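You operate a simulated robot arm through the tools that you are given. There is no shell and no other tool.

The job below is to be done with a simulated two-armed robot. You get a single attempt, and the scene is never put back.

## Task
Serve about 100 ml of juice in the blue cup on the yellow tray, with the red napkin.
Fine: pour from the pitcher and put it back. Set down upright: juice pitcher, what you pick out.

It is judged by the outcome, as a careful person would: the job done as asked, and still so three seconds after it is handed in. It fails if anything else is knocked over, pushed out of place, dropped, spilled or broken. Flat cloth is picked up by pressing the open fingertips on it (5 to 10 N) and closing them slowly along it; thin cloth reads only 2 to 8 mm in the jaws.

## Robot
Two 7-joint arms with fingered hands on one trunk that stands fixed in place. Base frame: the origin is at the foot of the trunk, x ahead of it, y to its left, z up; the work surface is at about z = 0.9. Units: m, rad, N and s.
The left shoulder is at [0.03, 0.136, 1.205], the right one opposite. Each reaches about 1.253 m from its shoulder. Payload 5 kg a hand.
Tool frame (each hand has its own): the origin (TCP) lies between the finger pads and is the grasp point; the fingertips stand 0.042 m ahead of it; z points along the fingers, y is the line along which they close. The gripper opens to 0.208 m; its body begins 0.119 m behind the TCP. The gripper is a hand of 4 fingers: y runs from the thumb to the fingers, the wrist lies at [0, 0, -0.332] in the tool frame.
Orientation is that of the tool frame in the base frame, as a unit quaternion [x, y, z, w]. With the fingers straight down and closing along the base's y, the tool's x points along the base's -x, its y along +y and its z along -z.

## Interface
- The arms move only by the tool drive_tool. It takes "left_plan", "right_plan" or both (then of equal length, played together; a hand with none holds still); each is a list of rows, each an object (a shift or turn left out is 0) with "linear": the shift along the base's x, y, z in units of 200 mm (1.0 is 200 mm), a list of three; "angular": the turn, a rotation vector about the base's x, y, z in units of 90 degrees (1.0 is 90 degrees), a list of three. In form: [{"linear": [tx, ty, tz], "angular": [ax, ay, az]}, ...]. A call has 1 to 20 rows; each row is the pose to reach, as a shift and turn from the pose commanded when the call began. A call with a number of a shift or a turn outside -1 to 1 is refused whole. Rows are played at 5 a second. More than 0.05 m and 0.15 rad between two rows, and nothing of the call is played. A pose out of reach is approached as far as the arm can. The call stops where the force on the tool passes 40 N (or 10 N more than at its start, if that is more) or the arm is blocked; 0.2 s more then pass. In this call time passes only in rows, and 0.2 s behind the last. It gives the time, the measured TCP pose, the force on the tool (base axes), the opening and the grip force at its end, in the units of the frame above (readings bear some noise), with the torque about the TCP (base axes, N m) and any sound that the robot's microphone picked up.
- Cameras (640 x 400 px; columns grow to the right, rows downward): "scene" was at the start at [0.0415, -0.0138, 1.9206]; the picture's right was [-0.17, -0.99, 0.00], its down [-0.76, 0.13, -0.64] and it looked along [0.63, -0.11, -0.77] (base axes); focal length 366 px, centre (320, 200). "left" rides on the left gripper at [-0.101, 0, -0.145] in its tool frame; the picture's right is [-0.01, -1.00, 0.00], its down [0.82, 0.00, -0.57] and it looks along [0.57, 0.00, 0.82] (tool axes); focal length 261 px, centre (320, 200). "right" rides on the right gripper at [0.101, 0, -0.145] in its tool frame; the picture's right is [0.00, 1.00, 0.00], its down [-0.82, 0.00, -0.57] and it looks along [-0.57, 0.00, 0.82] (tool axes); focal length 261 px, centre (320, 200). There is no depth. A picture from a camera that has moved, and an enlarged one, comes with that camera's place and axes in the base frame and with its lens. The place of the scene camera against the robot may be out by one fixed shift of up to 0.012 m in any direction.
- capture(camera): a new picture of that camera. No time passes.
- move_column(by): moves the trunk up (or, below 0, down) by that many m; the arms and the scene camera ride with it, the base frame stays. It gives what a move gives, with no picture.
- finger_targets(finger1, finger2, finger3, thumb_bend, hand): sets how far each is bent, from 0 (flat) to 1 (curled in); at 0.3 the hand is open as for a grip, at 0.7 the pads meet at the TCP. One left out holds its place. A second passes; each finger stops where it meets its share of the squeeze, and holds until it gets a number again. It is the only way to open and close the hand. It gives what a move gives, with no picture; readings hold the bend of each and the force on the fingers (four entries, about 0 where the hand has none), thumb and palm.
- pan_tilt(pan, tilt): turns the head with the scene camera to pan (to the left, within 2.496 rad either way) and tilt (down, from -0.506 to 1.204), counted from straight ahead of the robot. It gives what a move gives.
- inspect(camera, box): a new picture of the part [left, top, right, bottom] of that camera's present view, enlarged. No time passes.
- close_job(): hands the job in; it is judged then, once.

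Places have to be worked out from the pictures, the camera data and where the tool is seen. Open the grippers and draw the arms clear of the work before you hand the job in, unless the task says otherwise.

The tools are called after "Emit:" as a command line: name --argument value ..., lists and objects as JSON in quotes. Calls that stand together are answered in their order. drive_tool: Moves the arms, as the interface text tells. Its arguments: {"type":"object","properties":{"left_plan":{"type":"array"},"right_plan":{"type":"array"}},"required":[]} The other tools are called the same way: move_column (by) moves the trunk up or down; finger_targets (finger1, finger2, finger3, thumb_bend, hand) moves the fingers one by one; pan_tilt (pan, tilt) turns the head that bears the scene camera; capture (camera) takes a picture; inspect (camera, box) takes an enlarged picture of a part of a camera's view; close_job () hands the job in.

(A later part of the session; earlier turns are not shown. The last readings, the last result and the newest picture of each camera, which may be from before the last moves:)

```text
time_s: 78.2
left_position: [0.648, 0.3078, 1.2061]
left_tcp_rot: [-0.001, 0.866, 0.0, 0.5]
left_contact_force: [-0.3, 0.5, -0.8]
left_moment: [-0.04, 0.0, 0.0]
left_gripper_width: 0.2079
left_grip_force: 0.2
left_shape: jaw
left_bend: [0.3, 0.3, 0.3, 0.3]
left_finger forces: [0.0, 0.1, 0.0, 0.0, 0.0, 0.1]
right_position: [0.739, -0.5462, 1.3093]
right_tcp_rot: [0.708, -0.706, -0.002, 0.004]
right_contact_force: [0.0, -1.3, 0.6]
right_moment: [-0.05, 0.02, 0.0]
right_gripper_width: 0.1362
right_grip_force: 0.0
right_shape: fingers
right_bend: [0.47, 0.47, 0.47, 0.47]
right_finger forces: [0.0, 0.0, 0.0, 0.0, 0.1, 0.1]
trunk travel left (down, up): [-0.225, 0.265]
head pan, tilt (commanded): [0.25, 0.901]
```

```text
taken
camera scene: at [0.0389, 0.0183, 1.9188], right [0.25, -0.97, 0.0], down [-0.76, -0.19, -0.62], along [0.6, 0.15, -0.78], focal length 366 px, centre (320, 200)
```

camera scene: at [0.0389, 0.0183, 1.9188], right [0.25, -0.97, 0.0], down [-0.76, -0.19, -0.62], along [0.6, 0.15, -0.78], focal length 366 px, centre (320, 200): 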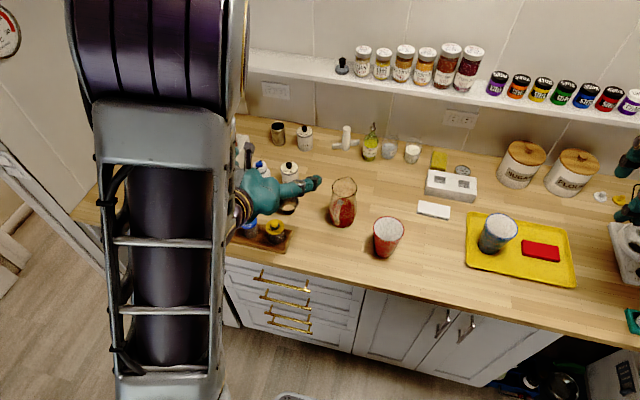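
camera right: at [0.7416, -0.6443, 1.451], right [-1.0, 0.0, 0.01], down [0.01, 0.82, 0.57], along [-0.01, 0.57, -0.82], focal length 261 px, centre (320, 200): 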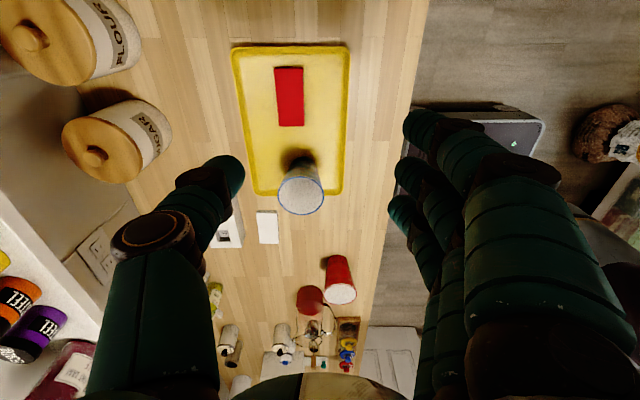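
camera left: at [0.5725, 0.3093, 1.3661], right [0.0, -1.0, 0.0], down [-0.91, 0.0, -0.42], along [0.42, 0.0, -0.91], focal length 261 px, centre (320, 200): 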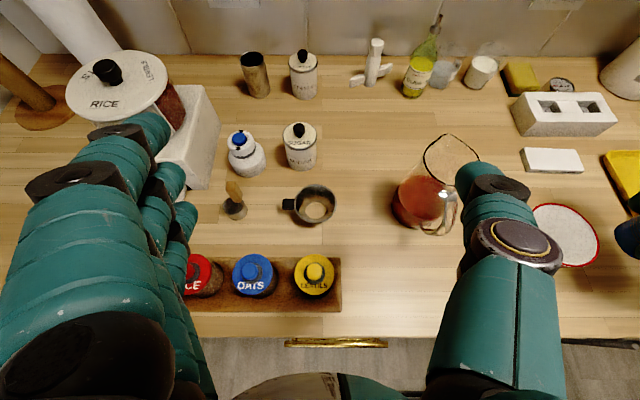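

Right arm is parked. The left elbow is high, clear of the table. I set the left hand opening to about 0.13 m and take it above the pitcher, then look.

Emit:
finger_targets --hand "left" --finger1 0.46 --finger2 0.46 --finger3 0.46 --thumb_bend 0.46

Emit:
inspect --camera "scene" --box '[280, 150, 440, 280]'

Emit:
drive_tool --left_plan '[{"linear": [0.1, -0.15, 0]}, {"linear": [0.2, -0.3, 0]}, {"linear": [0.31, -0.46, 0]}, {"linear": [0.42, -0.62, 0]}, {"linear": [0.53, -0.77, 0]}, {"linear": [0.61, -0.92, 0]}]'

Emit:
capture --camera "left"

Emit:
capture --camera "scene"

```text
time_s: 79.2
left_position: [0.6461, 0.3089, 1.2052]
left_tcp_rot: [0.0, 0.866, 0.0, 0.5]
left_contact_force: [-1.1, 0.2, -0.4]
left_moment: [0.0, 0.0, 0.02]
left_gripper_width: 0.1423
left_grip_force: 0.0
left_shape: fingers
left_bend: [0.46, 0.46, 0.46, 0.46]
left_finger forces: [0.0, 0.0, 0.1, 0.1, 0.0, 0.1]
right_position: [0.7392, -0.5463, 1.3085]
right_tcp_rot: [0.707, -0.707, -0.002, 0.003]
right_contact_force: [-0.7, -1.2, 0.2]
right_moment: [0.0, 0.0, -0.02]
right_gripper_width: 0.1362
right_grip_force: 0.1
right_shape: fingers
right_bend: [0.47, 0.47, 0.47, 0.47]
right_finger forces: [0.0, 0.0, 0.0, 0.1, 0.0, 0.0]
trunk travel left (down, up): [-0.225, 0.265]
head pan, tilt (commanded): [0.25, 0.901]
```

```text
3.08 times, centred on (360, 215) of scene
camera zoom: at [0.0391, 0.0181, 1.9188], right [0.25, -0.97, 0.0], down [-0.76, -0.19, -0.62], along [0.6, 0.15, -0.78], focal length 1125 px, centre (197, 154)
```

zoom: 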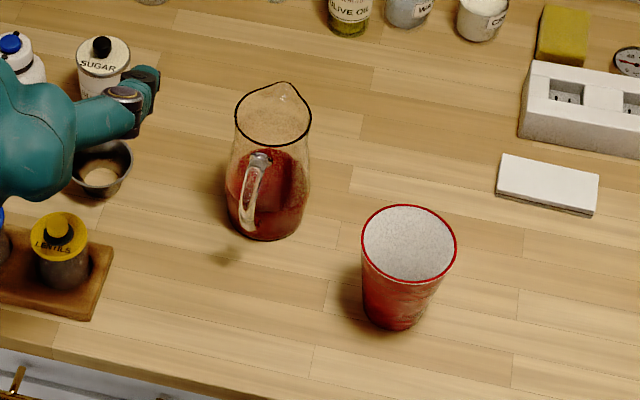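

```text
time_s: 80.6
left_position: [0.7683, 0.1253, 1.2048]
left_tcp_rot: [-0.001, 0.866, 0.001, 0.5]
left_contact_force: [0.8, -0.3, -0.2]
left_moment: [0.04, -0.02, 0.04]
left_gripper_width: 0.1418
left_grip_force: 0.2
left_shape: fingers
left_bend: [0.46, 0.46, 0.46, 0.46]
left_finger forces: [0.1, 0.0, 0.1, 0.1, 0.0, 0.0]
right_position: [0.739, -0.5458, 1.3073]
right_tcp_rot: [0.708, -0.706, -0.002, 0.003]
right_contact_force: [0.4, -0.4, -0.9]
right_moment: [0.13, 0.01, 0.02]
right_gripper_width: 0.1364
right_grip_force: 0.0
right_shape: fingers
right_bend: [0.47, 0.47, 0.47, 0.47]
right_finger forces: [0.0, 0.0, 0.1, 0.0, 0.1, 0.0]
trunk travel left (down, up): [-0.225, 0.265]
head pan, tilt (commanded): [0.25, 0.901]
```

```text
taken
camera left: at [0.6941, 0.1256, 1.3667], right [0.0, -1.0, 0.0], down [-0.91, 0.0, -0.42], along [0.42, 0.0, -0.91], focal length 261 px, centre (320, 200)
```

left: 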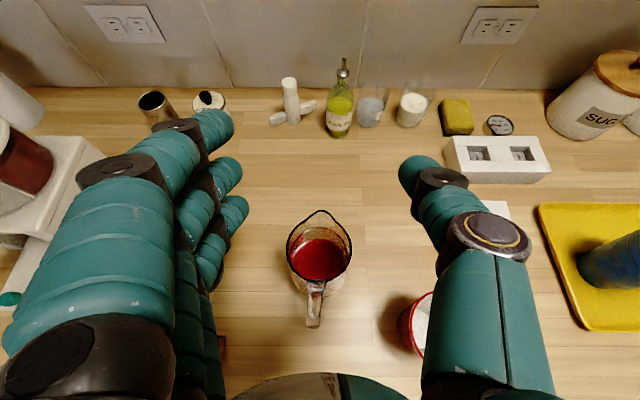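

```text
taken
camera scene: at [0.0395, 0.0167, 1.9188], right [0.25, -0.97, 0.0], down [-0.76, -0.19, -0.62], along [0.6, 0.15, -0.78], focal length 366 px, centre (320, 200)
```

scene: 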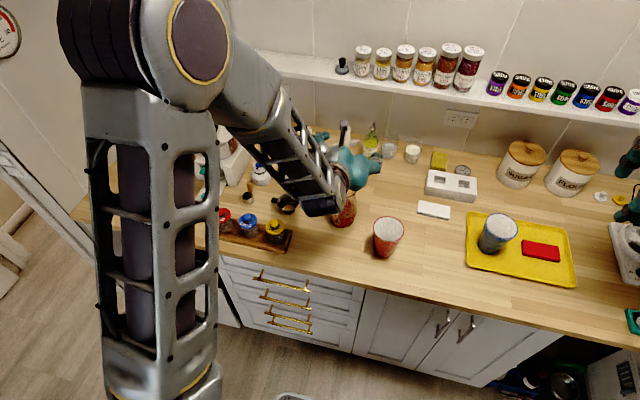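

Left hand is centred over the pitcher (axis ≈ (0.774, 0.1265), handle yaw ≈ -3.5°). I descend partway, aligning yaw, then check clearance to the handle and the red cup.

Emit:
drive_tool --left_plan '[{"linear": [0.02, 0.005, -0.15], "angular": [0, 0, -0.02]}, {"linear": [0.03, 0.005, -0.3], "angular": [0, 0, -0.04]}, {"linear": [0.03, 0.005, -0.45], "angular": [0, 0, -0.04]}, {"linear": [0.03, 0.005, -0.6], "angular": [0, 0, -0.04]}, {"linear": [0.03, 0.005, -0.75], "angular": [0, 0, -0.04]}]'

Emit:
capture --camera "left"

Emit:
inspect --camera "scene" --box '[280, 130, 440, 280]'

Emit:
inspect --camera "right" --box '[240, 220, 440, 370]'

```text
time_s: 81.8
left_position: [0.7767, 0.126, 1.0577]
left_tcp_rot: [0.027, 0.865, -0.016, 0.5]
left_contact_force: [-0.1, -0.1, 0.0]
left_moment: [0.01, 0.04, -0.05]
left_gripper_width: 0.1417
left_grip_force: 0.0
left_shape: fingers
left_bend: [0.46, 0.46, 0.46, 0.46]
left_finger forces: [0.0, 0.1, 0.0, 0.1, 0.0, 0.0]
right_position: [0.74, -0.5453, 1.3073]
right_tcp_rot: [0.708, -0.707, -0.003, 0.003]
right_contact_force: [1.0, -0.1, -0.3]
right_moment: [-0.05, 0.06, -0.01]
right_gripper_width: 0.1363
right_grip_force: 0.0
right_shape: fingers
right_bend: [0.47, 0.47, 0.47, 0.47]
right_finger forces: [0.0, 0.1, 0.0, 0.1, 0.0, 0.0]
trunk travel left (down, up): [-0.225, 0.265]
head pan, tilt (commanded): [0.25, 0.901]
```

```text
taken
camera left: at [0.7015, 0.1318, 1.2185], right [-0.06, -1.0, 0.01], down [-0.9, 0.05, -0.43], along [0.42, -0.03, -0.91], focal length 261 px, centre (320, 200)
```

left: 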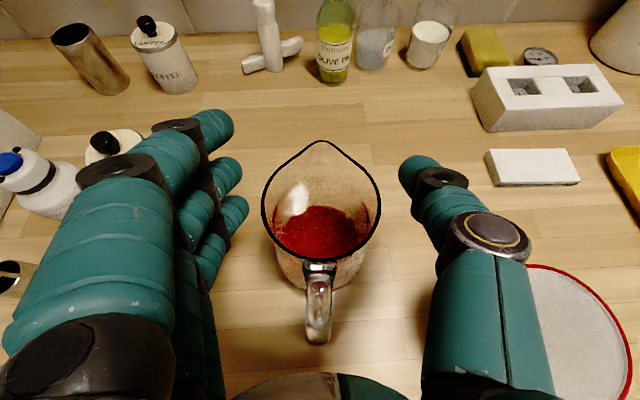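

```text
2.67 times, centred on (360, 205) of scene
camera zoom: at [0.0402, 0.0185, 1.9187], right [0.25, -0.97, 0.0], down [-0.76, -0.19, -0.62], along [0.6, 0.15, -0.78], focal length 975 px, centre (213, 187)
```

zoom: 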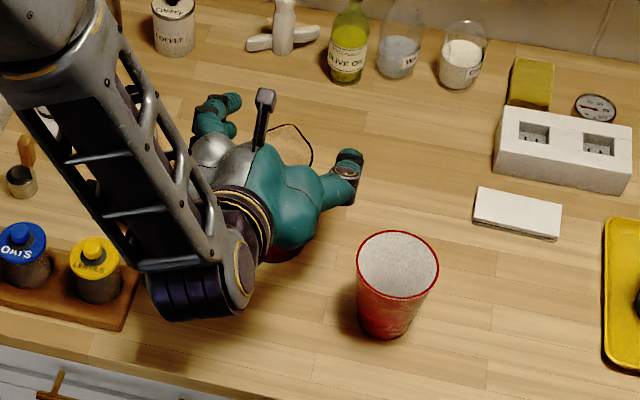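

```text
2.67 times, centred on (340, 295) of right
camera zoom: at [0.7409, -0.6453, 1.4511], right [-1.0, 0.0, 0.01], down [0.01, 0.82, 0.57], along [-0.01, 0.57, -0.82], focal length 695 px, centre (267, -53)
```

zoom: 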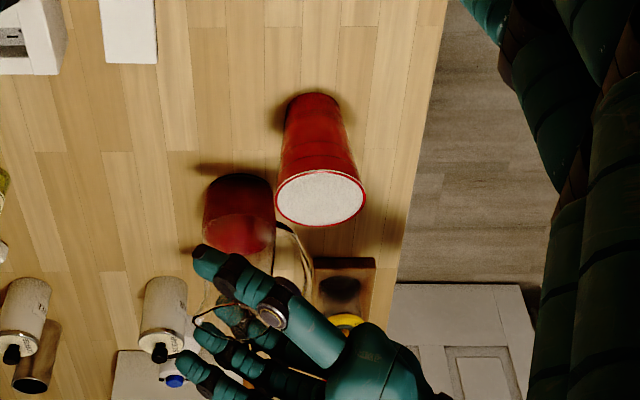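

Alignment is good: rim centred between thumb and fingers, handle in the plane, and the thumb should clear the red cup by ~3 cm. I go down the remaining 75 mm in steps.

Emit:
drive_tool --left_plan '[{"linear": [0, 0, -0.1]}, {"linear": [0, 0, -0.2]}, {"linear": [0, 0, -0.28]}, {"linear": [0, 0, -0.34]}, {"linear": [0, 0, -0.38]}]'

Emit:
capture --camera "left"

Emit:
inspect --camera "scene" --box '[280, 130, 440, 280]'

Emit:
inspect --camera "right" --box '[240, 220, 440, 370]'

```text
time_s: 83.0
left_position: [0.7753, 0.1263, 0.98]
left_tcp_rot: [0.026, 0.866, -0.015, 0.499]
left_contact_force: [-0.2, 0.2, -0.2]
left_moment: [0.01, 0.06, 0.0]
left_gripper_width: 0.1417
left_grip_force: 0.0
left_shape: fingers
left_bend: [0.46, 0.46, 0.46, 0.46]
left_finger forces: [0.0, 0.0, 0.0, 0.0, 0.0, 0.0]
right_position: [0.739, -0.5464, 1.3079]
right_tcp_rot: [0.708, -0.706, -0.004, 0.003]
right_contact_force: [0.0, -0.8, 0.0]
right_moment: [0.0, 0.02, -0.01]
right_gripper_width: 0.1363
right_grip_force: 0.1
right_shape: fingers
right_bend: [0.47, 0.47, 0.47, 0.47]
right_finger forces: [0.0, 0.0, 0.0, 0.0, 0.0, 0.0]
trunk travel left (down, up): [-0.225, 0.265]
head pan, tilt (commanded): [0.25, 0.901]
```

```text
taken
camera left: at [0.7013, 0.1312, 1.1409], right [-0.06, -1.0, 0.0], down [-0.9, 0.05, -0.42], along [0.42, -0.03, -0.91], focal length 261 px, centre (320, 200)
```

left: 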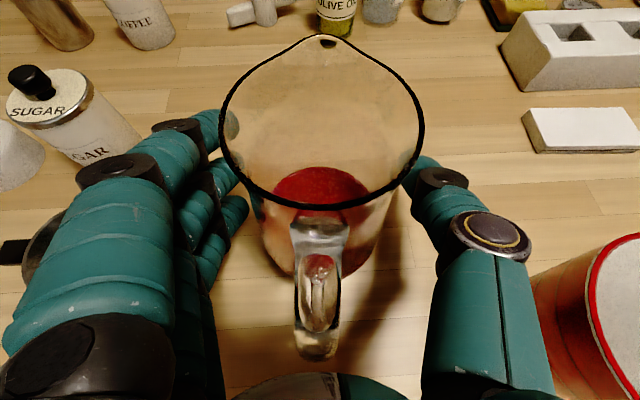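

```text
2.67 times, centred on (360, 205) of scene
camera zoom: at [0.0392, 0.0181, 1.9188], right [0.25, -0.97, 0.0], down [-0.76, -0.19, -0.62], along [0.6, 0.15, -0.78], focal length 975 px, centre (213, 187)
```

zoom: 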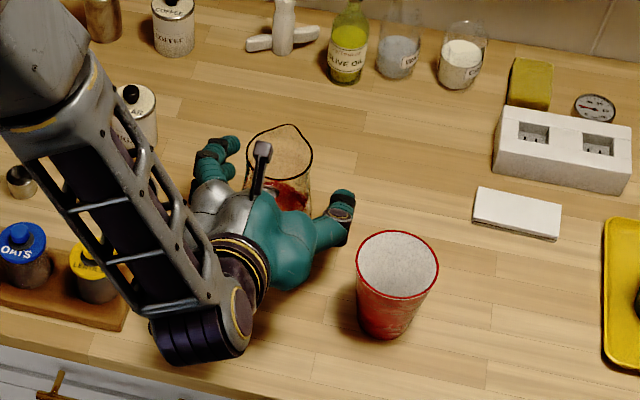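

```text
2.67 times, centred on (340, 295) of right
camera zoom: at [0.7399, -0.6459, 1.4515], right [-1.0, 0.0, 0.01], down [0.01, 0.82, 0.57], along [-0.01, 0.57, -0.82], focal length 695 px, centre (267, -53)
```

zoom: 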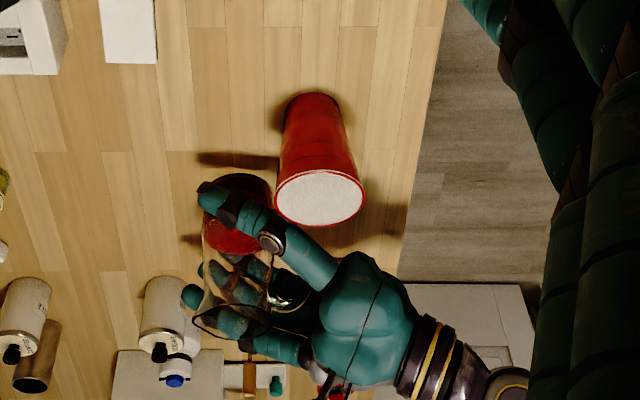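

Hand is around the pitcher body with the handle between thumb and fingers. I close in steps.

Emit:
finger_targets --hand "left" --finger1 0.51 --finger2 0.51 --finger3 0.51 --thumb_bend 0.51

Emit:
finger_targets --hand "left" --finger1 0.54 --finger2 0.54 --finger3 0.54 --thumb_bend 0.54

Emit:
capture --camera "left"

```text
time_s: 84.0
left_position: [0.7747, 0.1251, 0.9807]
left_tcp_rot: [0.027, 0.866, -0.016, 0.499]
left_contact_force: [0.5, -0.6, 0.5]
left_moment: [0.02, 0.01, 0.0]
left_gripper_width: 0.1165
left_grip_force: 0.0
left_shape: fingers
left_bend: [0.51, 0.51, 0.51, 0.51]
left_finger forces: [0.0, 0.0, 0.0, 0.0, 0.1, 0.0]
right_position: [0.739, -0.5456, 1.3094]
right_tcp_rot: [0.708, -0.706, -0.004, 0.003]
right_contact_force: [0.5, 0.4, -0.5]
right_moment: [-0.01, -0.02, 0.02]
right_gripper_width: 0.1363
right_grip_force: 0.1
right_shape: fingers
right_bend: [0.47, 0.47, 0.47, 0.47]
right_finger forces: [0.1, 0.0, 0.0, 0.0, 0.1, 0.0]
trunk travel left (down, up): [-0.225, 0.265]
head pan, tilt (commanded): [0.25, 0.901]
```

```text
time_s: 85.0
left_position: [0.7758, 0.126, 0.9804]
left_tcp_rot: [0.026, 0.865, -0.016, 0.5]
left_contact_force: [-0.6, 0.1, -0.7]
left_moment: [0.03, 0.04, 0.0]
left_gripper_width: 0.1012
left_grip_force: 0.3
left_shape: fingers
left_bend: [0.54, 0.54, 0.54, 0.54]
left_finger forces: [0.0, 0.0, 0.2, 0.0, 0.1, 0.1]
right_position: [0.7399, -0.546, 1.3089]
right_tcp_rot: [0.708, -0.706, -0.002, 0.003]
right_contact_force: [0.2, 0.6, 0.6]
right_moment: [-0.01, -0.02, 0.0]
right_gripper_width: 0.1363
right_grip_force: 0.0
right_shape: fingers
right_bend: [0.47, 0.47, 0.47, 0.47]
right_finger forces: [0.0, 0.0, 0.0, 0.0, 0.0, 0.0]
trunk travel left (down, up): [-0.225, 0.265]
head pan, tilt (commanded): [0.25, 0.901]
```

```text
taken
camera left: at [0.7012, 0.1309, 1.1409], right [-0.06, -1.0, 0.0], down [-0.9, 0.05, -0.42], along [0.42, -0.03, -0.91], focal length 261 px, centre (320, 200)
```

left: 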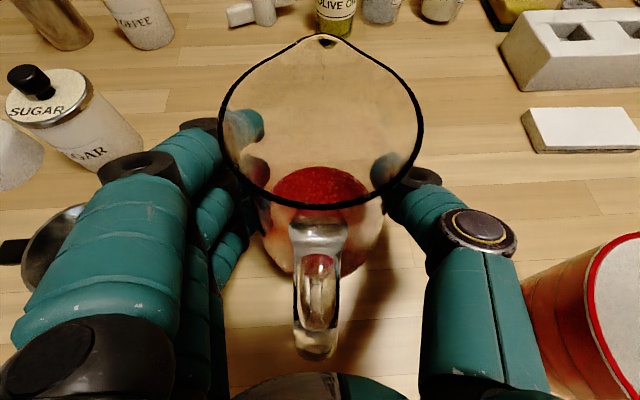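

Finger 3 just touches. I bring thumb and upper fingers in by small steps.

Emit:
finger_targets --hand "left" --finger1 0.56 --finger2 0.555 --finger3 0.54 --thumb_bend 0.56

Emit:
finger_targets --hand "left" --finger1 0.58 --finger2 0.575 --finger3 0.56 --thumb_bend 0.58

```text
time_s: 86.0
left_position: [0.7762, 0.1256, 0.9814]
left_tcp_rot: [0.027, 0.866, -0.016, 0.499]
left_contact_force: [-0.7, -0.2, 0.0]
left_moment: [0.03, 0.04, 0.0]
left_gripper_width: 0.0913
left_grip_force: 0.5
left_shape: fingers
left_bend: [0.56, 0.55, 0.54, 0.56]
left_finger forces: [0.1, 0.1, 0.3, 0.0, 0.1, 0.0]
right_position: [0.7394, -0.5463, 1.3075]
right_tcp_rot: [0.708, -0.706, -0.003, 0.003]
right_contact_force: [-0.8, 0.5, -0.4]
right_moment: [0.03, 0.01, 0.01]
right_gripper_width: 0.1362
right_grip_force: 0.2
right_shape: fingers
right_bend: [0.47, 0.47, 0.47, 0.47]
right_finger forces: [0.0, 0.0, 0.0, 0.0, 0.1, 0.1]
trunk travel left (down, up): [-0.225, 0.265]
head pan, tilt (commanded): [0.25, 0.901]
```

```text
time_s: 87.0
left_position: [0.775, 0.1254, 0.9805]
left_tcp_rot: [0.027, 0.866, -0.016, 0.499]
left_contact_force: [0.2, 0.6, 0.5]
left_moment: [0.13, 0.02, 0.0]
left_gripper_width: 0.0877
left_grip_force: 1.4
left_shape: fingers
left_bend: [0.57, 0.57, 0.54, 0.57]
left_finger forces: [0.1, 0.1, 2.5, 0.1, 1.7, 0.1]
right_position: [0.7397, -0.5462, 1.3085]
right_tcp_rot: [0.708, -0.706, -0.003, 0.003]
right_contact_force: [0.1, 0.0, -0.4]
right_moment: [0.03, 0.03, 0.0]
right_gripper_width: 0.1362
right_grip_force: 0.0
right_shape: fingers
right_bend: [0.47, 0.47, 0.47, 0.47]
right_finger forces: [0.0, 0.0, 0.0, 0.0, 0.1, 0.1]
trunk travel left (down, up): [-0.225, 0.265]
head pan, tilt (commanded): [0.25, 0.901]
```

Finger 3 and thumb are in contact; I bring fingers 1 and 2 onto the glass too.

Emit:
finger_targets --hand "left" --finger1 0.61 --finger2 0.6 --finger3 0.57 --thumb_bend 0.59

Emit:
finger_targets --hand "left" --finger1 0.65 --finger2 0.63 --finger3 0.59 --thumb_bend 0.61

Emit:
capture --camera "left"

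```text
time_s: 88.0
left_position: [0.7759, 0.1259, 0.9804]
left_tcp_rot: [0.026, 0.866, -0.016, 0.499]
left_contact_force: [1.4, -0.3, 0.2]
left_moment: [0.18, -0.03, -0.02]
left_gripper_width: 0.0771
left_grip_force: 6.2
left_shape: fingers
left_bend: [0.61, 0.58, 0.54, 0.58]
left_finger forces: [0.0, 3.1, 2.8, 0.1, 6.2, 0.0]
right_position: [0.7393, -0.5458, 1.308]
right_tcp_rot: [0.708, -0.706, -0.003, 0.004]
right_contact_force: [-0.6, 0.5, -0.7]
right_moment: [-0.01, -0.01, 0.01]
right_gripper_width: 0.1361
right_grip_force: 0.1
right_shape: fingers
right_bend: [0.47, 0.47, 0.47, 0.47]
right_finger forces: [0.0, 0.0, 0.0, 0.1, 0.0, 0.0]
trunk travel left (down, up): [-0.225, 0.265]
head pan, tilt (commanded): [0.25, 0.901]
```

```text
time_s: 89.0
left_position: [0.775, 0.1254, 0.9798]
left_tcp_rot: [0.027, 0.865, -0.016, 0.5]
left_contact_force: [2.2, 0.1, 0.1]
left_moment: [0.19, -0.02, -0.05]
left_gripper_width: 0.0677
left_grip_force: 12.1
left_shape: fingers
left_bend: [0.65, 0.58, 0.54, 0.59]
left_finger forces: [0.0, 6.5, 6.4, 0.0, 12.0, 0.0]
right_position: [0.7397, -0.5464, 1.3087]
right_tcp_rot: [0.707, -0.707, -0.002, 0.003]
right_contact_force: [0.5, 0.2, 0.0]
right_moment: [0.02, 0.05, 0.02]
right_gripper_width: 0.1362
right_grip_force: 0.0
right_shape: fingers
right_bend: [0.47, 0.47, 0.47, 0.47]
right_finger forces: [0.1, 0.1, 0.0, 0.0, 0.1, 0.0]
trunk travel left (down, up): [-0.225, 0.265]
head pan, tilt (commanded): [0.25, 0.901]
```

```text
taken
camera left: at [0.7013, 0.1309, 1.1409], right [-0.06, -1.0, 0.0], down [-0.9, 0.05, -0.42], along [0.42, -0.03, -0.91], focal length 261 px, centre (320, 200)
```

left: 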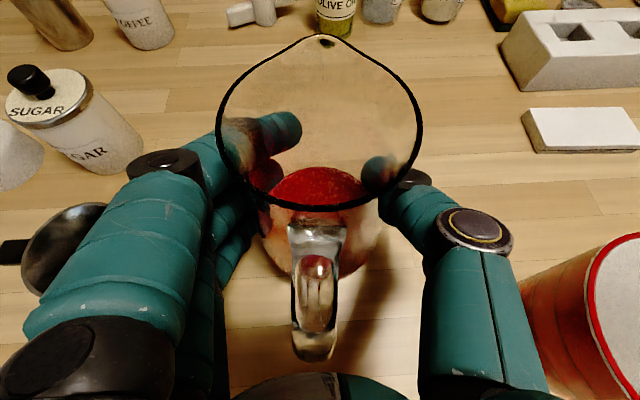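

Fingers 2, 3 and thumb grip with 12 N. I firm up to around 20 N and keep finger 1 lightly back so it stays away from the spout.

Emit:
finger_targets --hand "left" --finger1 0.62 --finger2 0.67 --finger3 0.63 --thumb_bend 0.65

Emit:
inspect --camera "right" --box '[240, 220, 440, 370]'

```text
time_s: 90.0
left_position: [0.7755, 0.1246, 0.9802]
left_tcp_rot: [0.027, 0.865, -0.016, 0.5]
left_contact_force: [-0.2, -2.6, 2.0]
left_moment: [0.05, -0.03, 0.01]
left_gripper_width: 0.071
left_grip_force: 18.3
left_shape: fingers
left_bend: [0.62, 0.58, 0.54, 0.61]
left_finger forces: [0.0, 7.9, 8.5, 0.0, 20.0, 0.0]
right_position: [0.7389, -0.5463, 1.3084]
right_tcp_rot: [0.708, -0.707, -0.004, 0.003]
right_contact_force: [-0.2, 0.4, 0.2]
right_moment: [-0.01, -0.01, -0.03]
right_gripper_width: 0.1363
right_grip_force: 0.1
right_shape: fingers
right_bend: [0.47, 0.47, 0.47, 0.47]
right_finger forces: [0.0, 0.0, 0.0, 0.0, 0.0, 0.0]
trunk travel left (down, up): [-0.225, 0.265]
head pan, tilt (commanded): [0.25, 0.901]
```

```text
2.67 times, centred on (340, 295) of right
camera zoom: at [0.7397, -0.6463, 1.4514], right [-1.0, 0.0, 0.01], down [0.01, 0.82, 0.57], along [-0.01, 0.57, -0.82], focal length 695 px, centre (267, -53)
```

zoom: 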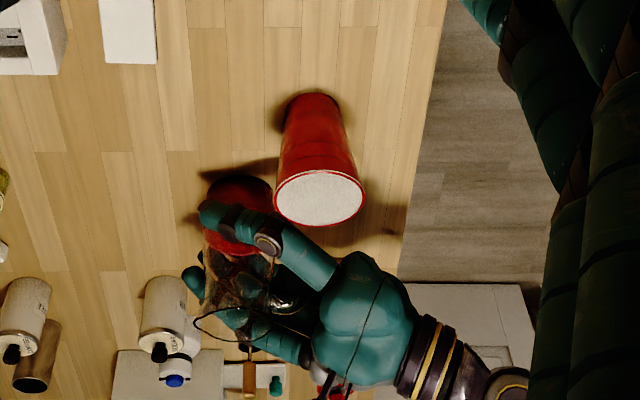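

Grip is 18–20 N. I lift slowly 3 cm and read the weight.

Emit:
drive_tool --left_plan '[{"linear": [0, 0, 0.02]}, {"linear": [0, 0, 0.05]}, {"linear": [0, 0, 0.09]}, {"linear": [0, 0, 0.13]}, {"linear": [0, 0, 0.15]}]'

Emit:
capture --camera "left"

Emit:
inspect --camera "right" --box '[240, 220, 440, 370]'

Emit:
inspect --camera "scene" --box '[280, 130, 440, 280]'

```text
time_s: 91.2
left_position: [0.7757, 0.126, 1.0092]
left_tcp_rot: [0.027, 0.867, -0.016, 0.498]
left_contact_force: [0.0, 0.2, -6.9]
left_moment: [-0.03, -0.07, 0.01]
left_gripper_width: 0.0695
left_grip_force: 16.2
left_shape: fingers
left_bend: [0.62, 0.57, 0.53, 0.62]
left_finger forces: [0.0, 7.3, 9.5, 0.1, 15.6, 0.0]
right_position: [0.7404, -0.5466, 1.3083]
right_tcp_rot: [0.708, -0.706, -0.002, 0.003]
right_contact_force: [0.1, 0.1, -0.6]
right_moment: [-0.02, -0.03, 0.0]
right_gripper_width: 0.1364
right_grip_force: 0.1
right_shape: fingers
right_bend: [0.47, 0.47, 0.47, 0.47]
right_finger forces: [0.0, 0.1, 0.1, 0.0, 0.0, 0.1]
trunk travel left (down, up): [-0.225, 0.265]
head pan, tilt (commanded): [0.25, 0.901]
```

```text
taken
camera left: at [0.7013, 0.1318, 1.17], right [-0.06, -1.0, 0.01], down [-0.9, 0.05, -0.42], along [0.42, -0.03, -0.91], focal length 261 px, centre (320, 200)
```

left: 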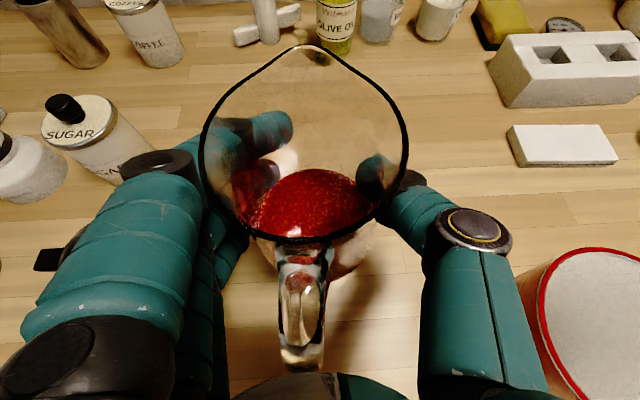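

```text
2.67 times, centred on (340, 295) of right
camera zoom: at [0.7402, -0.6457, 1.4514], right [-1.0, 0.0, 0.01], down [0.01, 0.82, 0.57], along [-0.01, 0.57, -0.82], focal length 695 px, centre (267, -53)
```

zoom: 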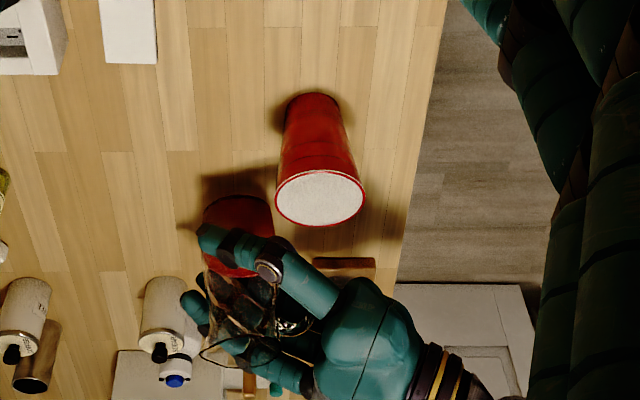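

```text
2.67 times, centred on (360, 205) of scene
camera zoom: at [0.0395, 0.0184, 1.9188], right [0.25, -0.97, 0.0], down [-0.76, -0.19, -0.62], along [0.6, 0.15, -0.78], focal length 975 px, centre (213, 187)
```

zoom: 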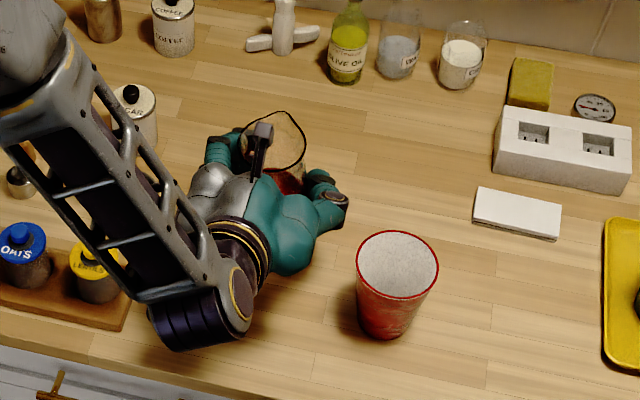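

Lifted: weight reads 6.9 N (≈0.70 kg). The pitcher leaned a few mm toward the fingers; I firm the fingers slightly and check whether it is stable.

Emit:
finger_targets --hand "left" --finger1 0.66 --finger2 0.7 --finger3 0.67 --thumb_bend 0.66

Emit:
capture --camera "left"

```text
time_s: 92.2
left_position: [0.7762, 0.1251, 1.0097]
left_tcp_rot: [0.027, 0.866, -0.016, 0.499]
left_contact_force: [-0.2, 0.3, -7.6]
left_moment: [-0.01, -0.1, 0.01]
left_gripper_width: 0.0577
left_grip_force: 14.3
left_shape: fingers
left_bend: [0.66, 0.57, 0.53, 0.63]
left_finger forces: [1.6, 6.1, 7.8, 0.0, 13.2, 0.0]
right_position: [0.7409, -0.5454, 1.3072]
right_tcp_rot: [0.708, -0.706, -0.003, 0.003]
right_contact_force: [-0.1, -0.3, 0.4]
right_moment: [0.02, 0.0, -0.01]
right_gripper_width: 0.1363
right_grip_force: 0.0
right_shape: fingers
right_bend: [0.47, 0.47, 0.47, 0.47]
right_finger forces: [0.0, 0.0, 0.0, 0.0, 0.1, 0.1]
trunk travel left (down, up): [-0.225, 0.265]
head pan, tilt (commanded): [0.25, 0.901]
```

```text
taken
camera left: at [0.7014, 0.1313, 1.1699], right [-0.06, -1.0, 0.0], down [-0.9, 0.05, -0.42], along [0.42, -0.03, -0.91], focal length 261 px, centre (320, 200)
```

left: 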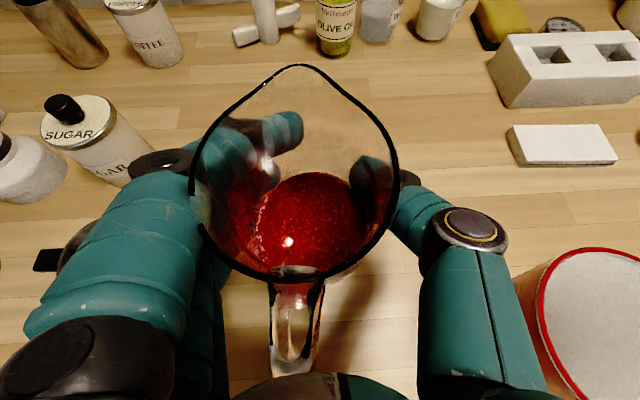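

The pitcher tilted back about 10° (finger 1 pushed on its front and the COM lies ~12 mm behind the grip axis). I set it back down and will regrip better; lowering now.

Emit:
drive_tool --left_plan '[{"linear": [0, 0, -0.04]}, {"linear": [0, 0, -0.07]}, {"linear": [0, 0, -0.09]}]'

Emit:
capture --camera "left"

Emit:
inspect --camera "right" --box '[240, 220, 440, 370]'

```text
time_s: 93.0
left_position: [0.7755, 0.1253, 0.9923]
left_tcp_rot: [0.028, 0.865, -0.017, 0.5]
left_contact_force: [-0.4, 0.2, -6.0]
left_moment: [-0.04, 0.01, -0.01]
left_gripper_width: 0.0577
left_grip_force: 14.0
left_shape: fingers
left_bend: [0.66, 0.57, 0.53, 0.63]
left_finger forces: [1.5, 6.0, 7.5, 0.0, 13.5, 0.1]
right_position: [0.7398, -0.5457, 1.3084]
right_tcp_rot: [0.708, -0.706, -0.003, 0.003]
right_contact_force: [-0.1, 0.7, 0.0]
right_moment: [-0.02, -0.02, 0.01]
right_gripper_width: 0.1367
right_grip_force: 0.0
right_shape: fingers
right_bend: [0.47, 0.47, 0.47, 0.47]
right_finger forces: [0.0, 0.2, 0.1, 0.0, 0.1, 0.1]
trunk travel left (down, up): [-0.225, 0.265]
head pan, tilt (commanded): [0.25, 0.901]
```

```text
taken
camera left: at [0.7012, 0.1309, 1.1515], right [-0.06, -1.0, 0.0], down [-0.9, 0.05, -0.42], along [0.42, -0.03, -0.91], focal length 261 px, centre (320, 200)
```

left: 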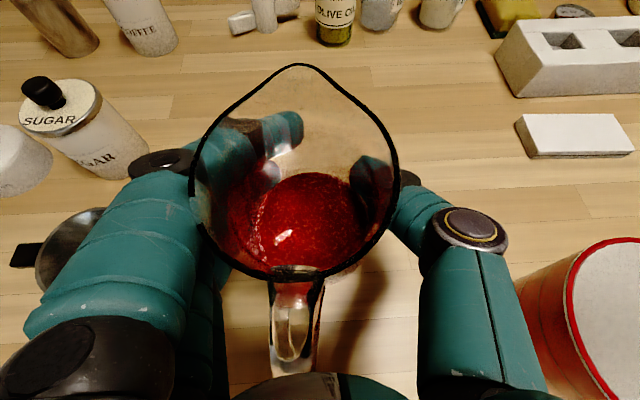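

```text
2.67 times, centred on (340, 295) of right
camera zoom: at [0.7403, -0.6458, 1.4513], right [-1.0, 0.0, 0.01], down [0.01, 0.82, 0.57], along [-0.01, 0.57, -0.82], focal length 695 px, centre (267, -53)
```

zoom: 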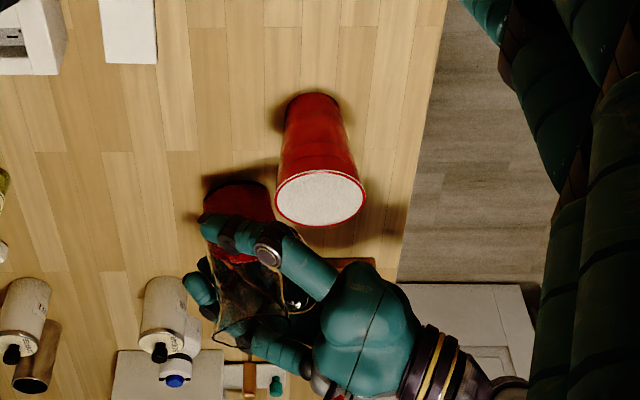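

It is stable (no creep), so the tilt came from finger 1. I retract finger 1 and continue lowering so the base settles flat.

Emit:
finger_targets --hand "left" --finger1 0.58

Emit:
drive_tool --left_plan '[{"linear": [0, 0, -0.015]}, {"linear": [0, 0, -0.025]}, {"linear": [0, 0, -0.035]}]'

Emit:
capture --camera "left"

```text
time_s: 94.0
left_position: [0.7751, 0.1257, 0.9906]
left_tcp_rot: [0.027, 0.866, -0.016, 0.499]
left_contact_force: [-0.4, -1.0, -4.3]
left_moment: [-0.06, -0.01, 0.05]
left_gripper_width: 0.0765
left_grip_force: 13.8
left_shape: fingers
left_bend: [0.57, 0.57, 0.53, 0.64]
left_finger forces: [0.0, 6.5, 7.8, 0.0, 13.4, 0.0]
right_position: [0.7396, -0.5459, 1.3084]
right_tcp_rot: [0.708, -0.706, -0.002, 0.003]
right_contact_force: [-0.2, -0.4, 0.3]
right_moment: [0.03, 0.0, 0.02]
right_gripper_width: 0.1363
right_grip_force: 0.2
right_shape: fingers
right_bend: [0.47, 0.47, 0.47, 0.47]
right_finger forces: [0.1, 0.0, 0.0, 0.0, 0.0, 0.0]
trunk travel left (down, up): [-0.225, 0.265]
head pan, tilt (commanded): [0.25, 0.901]
```

```text
time_s: 94.8
left_position: [0.7766, 0.1242, 0.9845]
left_tcp_rot: [0.027, 0.865, -0.015, 0.501]
left_contact_force: [6.7, -2.0, 12.0]
left_moment: [0.16, -0.02, -0.04]
left_gripper_width: 0.0769
left_grip_force: 18.2
left_shape: fingers
left_bend: [0.57, 0.57, 0.53, 0.64]
left_finger forces: [0.0, 11.8, 7.2, 0.0, 17.2, 0.0]
right_position: [0.7386, -0.5457, 1.3077]
right_tcp_rot: [0.708, -0.706, -0.003, 0.004]
right_contact_force: [-0.3, 0.6, 0.4]
right_moment: [-0.01, -0.01, -0.02]
right_gripper_width: 0.1363
right_grip_force: 0.0
right_shape: fingers
right_bend: [0.47, 0.47, 0.47, 0.47]
right_finger forces: [0.0, 0.0, 0.1, 0.0, 0.1, 0.1]
trunk travel left (down, up): [-0.225, 0.265]
head pan, tilt (commanded): [0.25, 0.901]
```

```text
taken
camera left: at [0.702, 0.1303, 1.146], right [-0.06, -1.0, 0.0], down [-0.9, 0.05, -0.43], along [0.43, -0.03, -0.9], focal length 261 px, centre (320, 200)
```

left: 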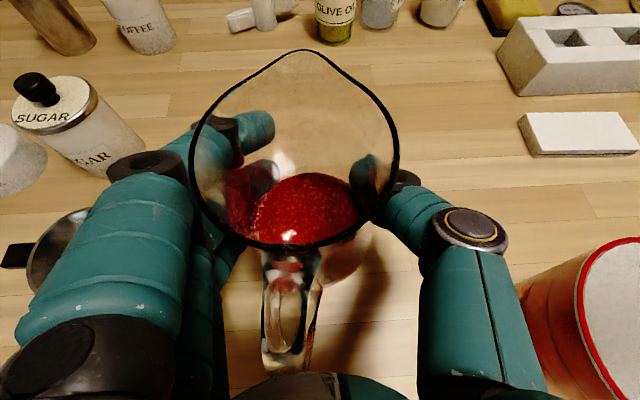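

The base is on the table (12 N) and the pitcher nearly upright. I loosen the grip gradually so it settles flat.

Emit:
finger_targets --hand "left" --finger1 0.55 --finger2 0.575 --finger3 0.535 --thumb_bend 0.62

Emit:
finger_targets --hand "left" --finger1 0.54 --finger2 0.55 --finger3 0.52 --thumb_bend 0.58

Emit:
capture --camera "left"

```text
time_s: 95.8
left_position: [0.7744, 0.1259, 0.9841]
left_tcp_rot: [0.027, 0.866, -0.016, 0.499]
left_contact_force: [-0.1, 0.1, -2.9]
left_moment: [0.06, 0.05, 0.03]
left_gripper_width: 0.0806
left_grip_force: 1.6
left_shape: fingers
left_bend: [0.55, 0.57, 0.52, 0.61]
left_finger forces: [0.1, 0.4, 1.4, 0.0, 2.2, 0.0]
right_position: [0.7397, -0.5454, 1.3081]
right_tcp_rot: [0.708, -0.707, -0.003, 0.004]
right_contact_force: [0.6, 0.2, 0.7]
right_moment: [-0.03, 0.02, 0.02]
right_gripper_width: 0.1365
right_grip_force: 0.1
right_shape: fingers
right_bend: [0.47, 0.47, 0.47, 0.47]
right_finger forces: [0.0, 0.0, 0.1, 0.0, 0.1, 0.0]
trunk travel left (down, up): [-0.225, 0.265]
head pan, tilt (commanded): [0.25, 0.901]
```

```text
time_s: 96.8
left_position: [0.7757, 0.1251, 0.9833]
left_tcp_rot: [0.027, 0.866, -0.016, 0.5]
left_contact_force: [0.8, -0.2, -0.2]
left_moment: [0.04, -0.05, -0.02]
left_gripper_width: 0.0919
left_grip_force: 0.2
left_shape: fingers
left_bend: [0.54, 0.55, 0.52, 0.57]
left_finger forces: [0.0, 0.0, 0.5, 0.0, 0.0, 0.0]
right_position: [0.7397, -0.5462, 1.3079]
right_tcp_rot: [-0.707, 0.707, 0.002, -0.003]
right_contact_force: [-0.4, -0.3, 0.1]
right_moment: [0.01, -0.06, -0.02]
right_gripper_width: 0.1364
right_grip_force: 0.1
right_shape: fingers
right_bend: [0.47, 0.47, 0.47, 0.47]
right_finger forces: [0.1, 0.0, 0.1, 0.1, 0.1, 0.1]
trunk travel left (down, up): [-0.225, 0.265]
head pan, tilt (commanded): [0.25, 0.901]
```

```text
taken
camera left: at [0.7014, 0.131, 1.1444], right [-0.06, -1.0, 0.0], down [-0.9, 0.05, -0.42], along [0.42, -0.03, -0.91], focal length 261 px, centre (320, 200)
```

left: 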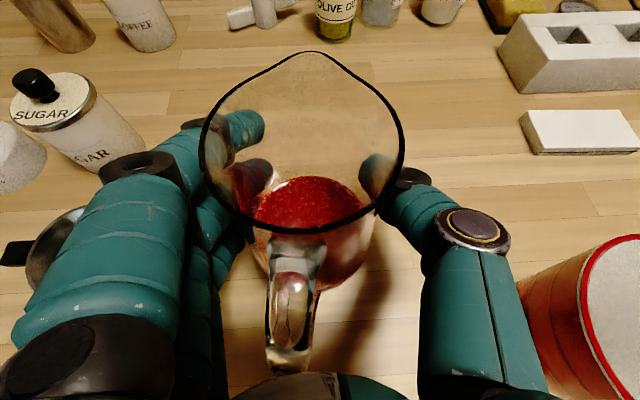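

Pitcher is standing again, slightly turned and ~1 cm toward the fingers. I open the hand and rise above it to regrip with a flatter hand.

Emit:
finger_targets --hand "left" --finger1 0.45 --finger2 0.45 --finger3 0.45 --thumb_bend 0.46

Emit:
drive_tool --left_plan '[{"linear": [0, 0.02, 0.05]}, {"linear": [0, 0.04, 0.15]}, {"linear": [0, 0.04, 0.3]}, {"linear": [0, 0.04, 0.45]}, {"linear": [0, 0.04, 0.6]}, {"linear": [0, 0.04, 0.8]}, {"linear": [0, 0.04, 0.95]}]'

Emit:
capture --camera "left"

Emit:
inspect --camera "scene" --box '[280, 130, 440, 280]'

Emit:
inspect --camera "right" --box '[240, 220, 440, 370]'

```text
time_s: 97.8
left_position: [0.7758, 0.126, 0.9836]
left_tcp_rot: [0.026, 0.866, -0.016, 0.5]
left_contact_force: [0.1, -0.1, 0.4]
left_moment: [0.01, -0.02, 0.01]
left_gripper_width: 0.1427
left_grip_force: 0.1
left_shape: fingers
left_bend: [0.45, 0.45, 0.45, 0.46]
left_finger forces: [0.1, 0.0, 0.0, 0.0, 0.0, 0.0]
right_position: [0.7397, -0.5473, 1.3071]
right_tcp_rot: [0.708, -0.706, -0.003, 0.003]
right_contact_force: [-0.3, 0.1, 0.9]
right_moment: [0.01, -0.02, 0.0]
right_gripper_width: 0.1365
right_grip_force: 0.0
right_shape: fingers
right_bend: [0.47, 0.47, 0.47, 0.47]
right_finger forces: [0.1, 0.0, 0.0, 0.0, 0.0, 0.0]
trunk travel left (down, up): [-0.225, 0.265]
head pan, tilt (commanded): [0.25, 0.901]
```

```text
time_s: 99.4
left_position: [0.7745, 0.1324, 1.1755]
left_tcp_rot: [0.027, 0.866, -0.016, 0.499]
left_contact_force: [-0.3, -0.5, 0.5]
left_moment: [0.0, -0.07, 0.05]
left_gripper_width: 0.1433
left_grip_force: 0.0
left_shape: fingers
left_bend: [0.45, 0.45, 0.45, 0.46]
left_finger forces: [0.0, 0.0, 0.1, 0.0, 0.1, 0.0]
right_position: [0.7374, -0.5458, 1.3079]
right_tcp_rot: [0.707, -0.707, -0.003, 0.003]
right_contact_force: [-1.2, 0.1, 0.4]
right_moment: [0.07, -0.04, -0.03]
right_gripper_width: 0.1361
right_grip_force: 0.1
right_shape: fingers
right_bend: [0.47, 0.47, 0.47, 0.47]
right_finger forces: [0.0, 0.0, 0.1, 0.0, 0.0, 0.0]
trunk travel left (down, up): [-0.225, 0.265]
head pan, tilt (commanded): [0.25, 0.901]
```

```text
taken
camera left: at [0.701, 0.1374, 1.335], right [-0.06, -1.0, 0.0], down [-0.9, 0.05, -0.42], along [0.42, -0.03, -0.91], focal length 261 px, centre (320, 200)
```

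left: 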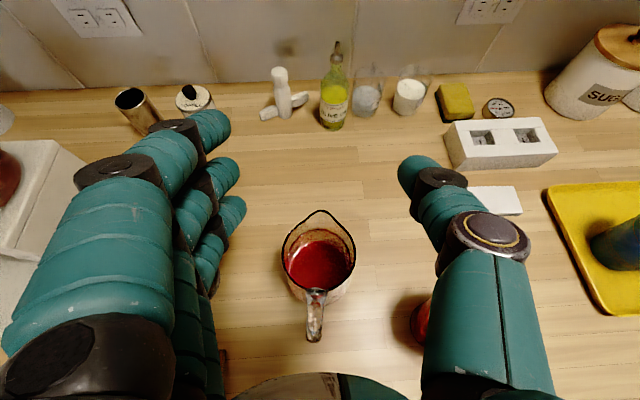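

```text
2.67 times, centred on (360, 205) of scene
camera zoom: at [0.038, 0.0177, 1.9189], right [0.25, -0.97, 0.0], down [-0.76, -0.19, -0.62], along [0.6, 0.15, -0.78], focal length 975 px, centre (213, 187)
```

zoom: 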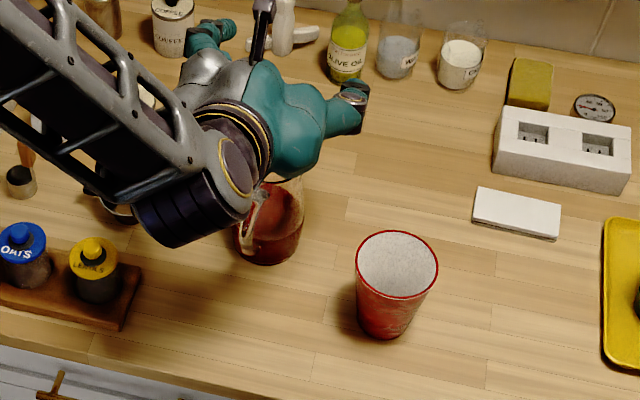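

```text
2.67 times, centred on (340, 295) of right
camera zoom: at [0.7389, -0.6464, 1.4518], right [-1.0, 0.0, 0.01], down [0.01, 0.82, 0.57], along [0.0, 0.57, -0.82], focal length 695 px, centre (267, -53)
```

zoom: 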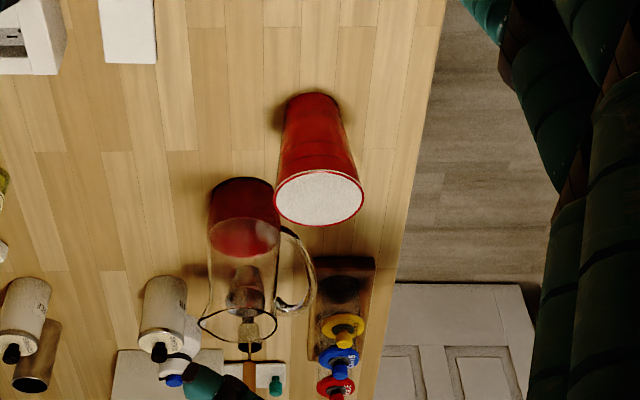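

Pitcher now stands at about (0.770, 0.133), yaw ≈ -6°. I'll regrip with a flatter hand (≈10° down), lower (near its centre of mass) and about 9 mm farther back; first descend partway while levelling the hand.

Emit:
drive_tool --left_plan '[{"linear": [-0.015, 0.002, -0.1], "angular": [-0.002, -0.025, -0.006]}, {"linear": [-0.03, 0.004, -0.2], "angular": [-0.004, -0.05, -0.012]}, {"linear": [-0.05, 0.006, -0.3], "angular": [-0.007, -0.08, -0.02]}, {"linear": [-0.065, 0.008, -0.42], "angular": [-0.01, -0.11, -0.028]}]'

Emit:
capture --camera "left"

```text
time_s: 100.4
left_position: [0.7649, 0.1365, 1.0915]
left_tcp_rot: [0.043, 0.818, -0.031, 0.573]
left_contact_force: [0.5, 0.7, 1.0]
left_moment: [0.0, 0.06, -0.03]
left_gripper_width: 0.1432
left_grip_force: 0.0
left_shape: fingers
left_bend: [0.45, 0.45, 0.45, 0.46]
left_finger forces: [0.1, 0.1, 0.0, 0.0, 0.1, 0.0]
right_position: [0.7403, -0.544, 1.3082]
right_tcp_rot: [0.708, -0.707, -0.004, 0.003]
right_contact_force: [0.2, 0.3, 0.4]
right_moment: [-0.09, 0.1, -0.03]
right_gripper_width: 0.1364
right_grip_force: 0.0
right_shape: fingers
right_bend: [0.47, 0.47, 0.47, 0.47]
right_finger forces: [0.0, 0.0, 0.0, 0.1, 0.1, 0.0]
trunk travel left (down, up): [-0.225, 0.265]
head pan, tilt (commanded): [0.25, 0.901]
```

```text
taken
camera left: at [0.6647, 0.1479, 1.2358], right [-0.1, -0.99, 0.01], down [-0.81, 0.08, -0.58], along [0.57, -0.07, -0.82], focal length 261 px, centre (320, 200)
```

left: 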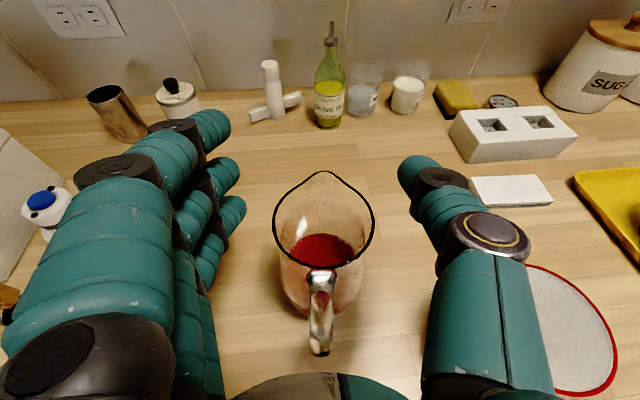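

Aligned well. I continue to the final grip height while levelling to ~10° pitch.

Emit:
drive_tool --left_plan '[{"linear": [-0.005, -0.005, -0.12], "angular": [-0.003, -0.025, 0]}, {"linear": [-0.01, -0.008, -0.24], "angular": [-0.006, -0.05, 0]}, {"linear": [-0.015, -0.01, -0.36], "angular": [-0.008, -0.08, 0]}, {"linear": [-0.02, -0.01, -0.48], "angular": [-0.011, -0.11, 0]}, {"linear": [-0.02, -0.01, -0.56], "angular": [-0.011, -0.11, 0]}, {"linear": [-0.02, -0.01, -0.62], "angular": [-0.011, -0.11, 0]}]'

Emit:
capture --camera "left"

Emit:
inspect --camera "scene" --box '[280, 130, 440, 280]'

Emit:
inspect --camera "right" --box '[240, 220, 440, 370]'

```text
time_s: 101.8
left_position: [0.7587, 0.1327, 0.965]
left_tcp_rot: [0.041, 0.766, -0.035, 0.641]
left_contact_force: [0.5, 0.2, -0.2]
left_moment: [-0.03, 0.01, -0.06]
left_gripper_width: 0.1432
left_grip_force: 0.1
left_shape: fingers
left_bend: [0.45, 0.45, 0.45, 0.46]
left_finger forces: [0.0, 0.1, 0.0, 0.0, 0.0, 0.1]
right_position: [0.7397, -0.5459, 1.3083]
right_tcp_rot: [0.708, -0.706, -0.003, 0.003]
right_contact_force: [0.2, -0.9, -0.3]
right_moment: [0.0, 0.06, -0.01]
right_gripper_width: 0.1365
right_grip_force: 0.1
right_shape: fingers
right_bend: [0.47, 0.47, 0.47, 0.47]
right_finger forces: [0.0, 0.0, 0.0, 0.0, 0.0, 0.1]
trunk travel left (down, up): [-0.225, 0.265]
head pan, tilt (commanded): [0.25, 0.901]
```

```text
taken
camera left: at [0.6353, 0.1473, 1.091], right [-0.11, -0.99, 0.0], down [-0.7, 0.07, -0.71], along [0.7, -0.08, -0.71], focal length 261 px, centre (320, 200)
```

left: 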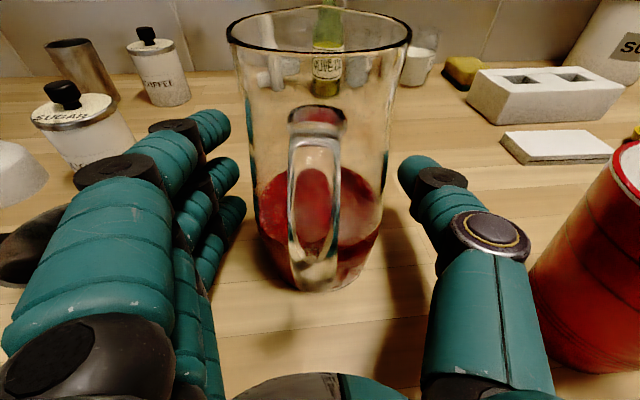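

```text
2.67 times, centred on (360, 205) of scene
camera zoom: at [0.0397, 0.0183, 1.9188], right [0.25, -0.97, 0.0], down [-0.76, -0.19, -0.62], along [0.6, 0.15, -0.78], focal length 975 px, centre (213, 187)
```

zoom: 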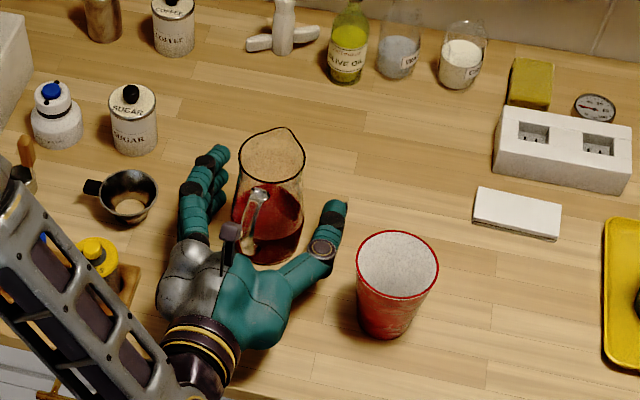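

```text
2.67 times, centred on (340, 295) of right
camera zoom: at [0.7404, -0.6457, 1.4513], right [-1.0, 0.0, 0.01], down [0.01, 0.82, 0.57], along [-0.01, 0.57, -0.82], focal length 695 px, centre (267, -53)
```

zoom: 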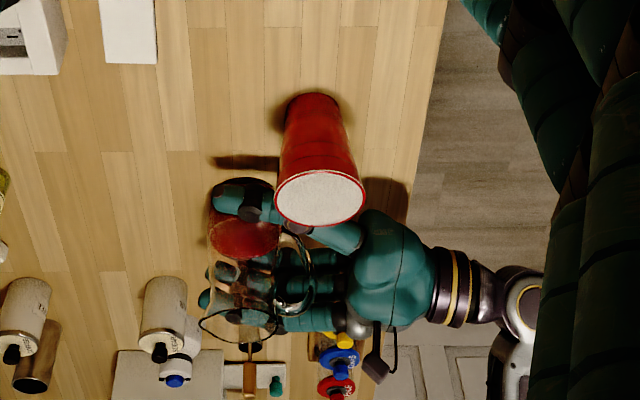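

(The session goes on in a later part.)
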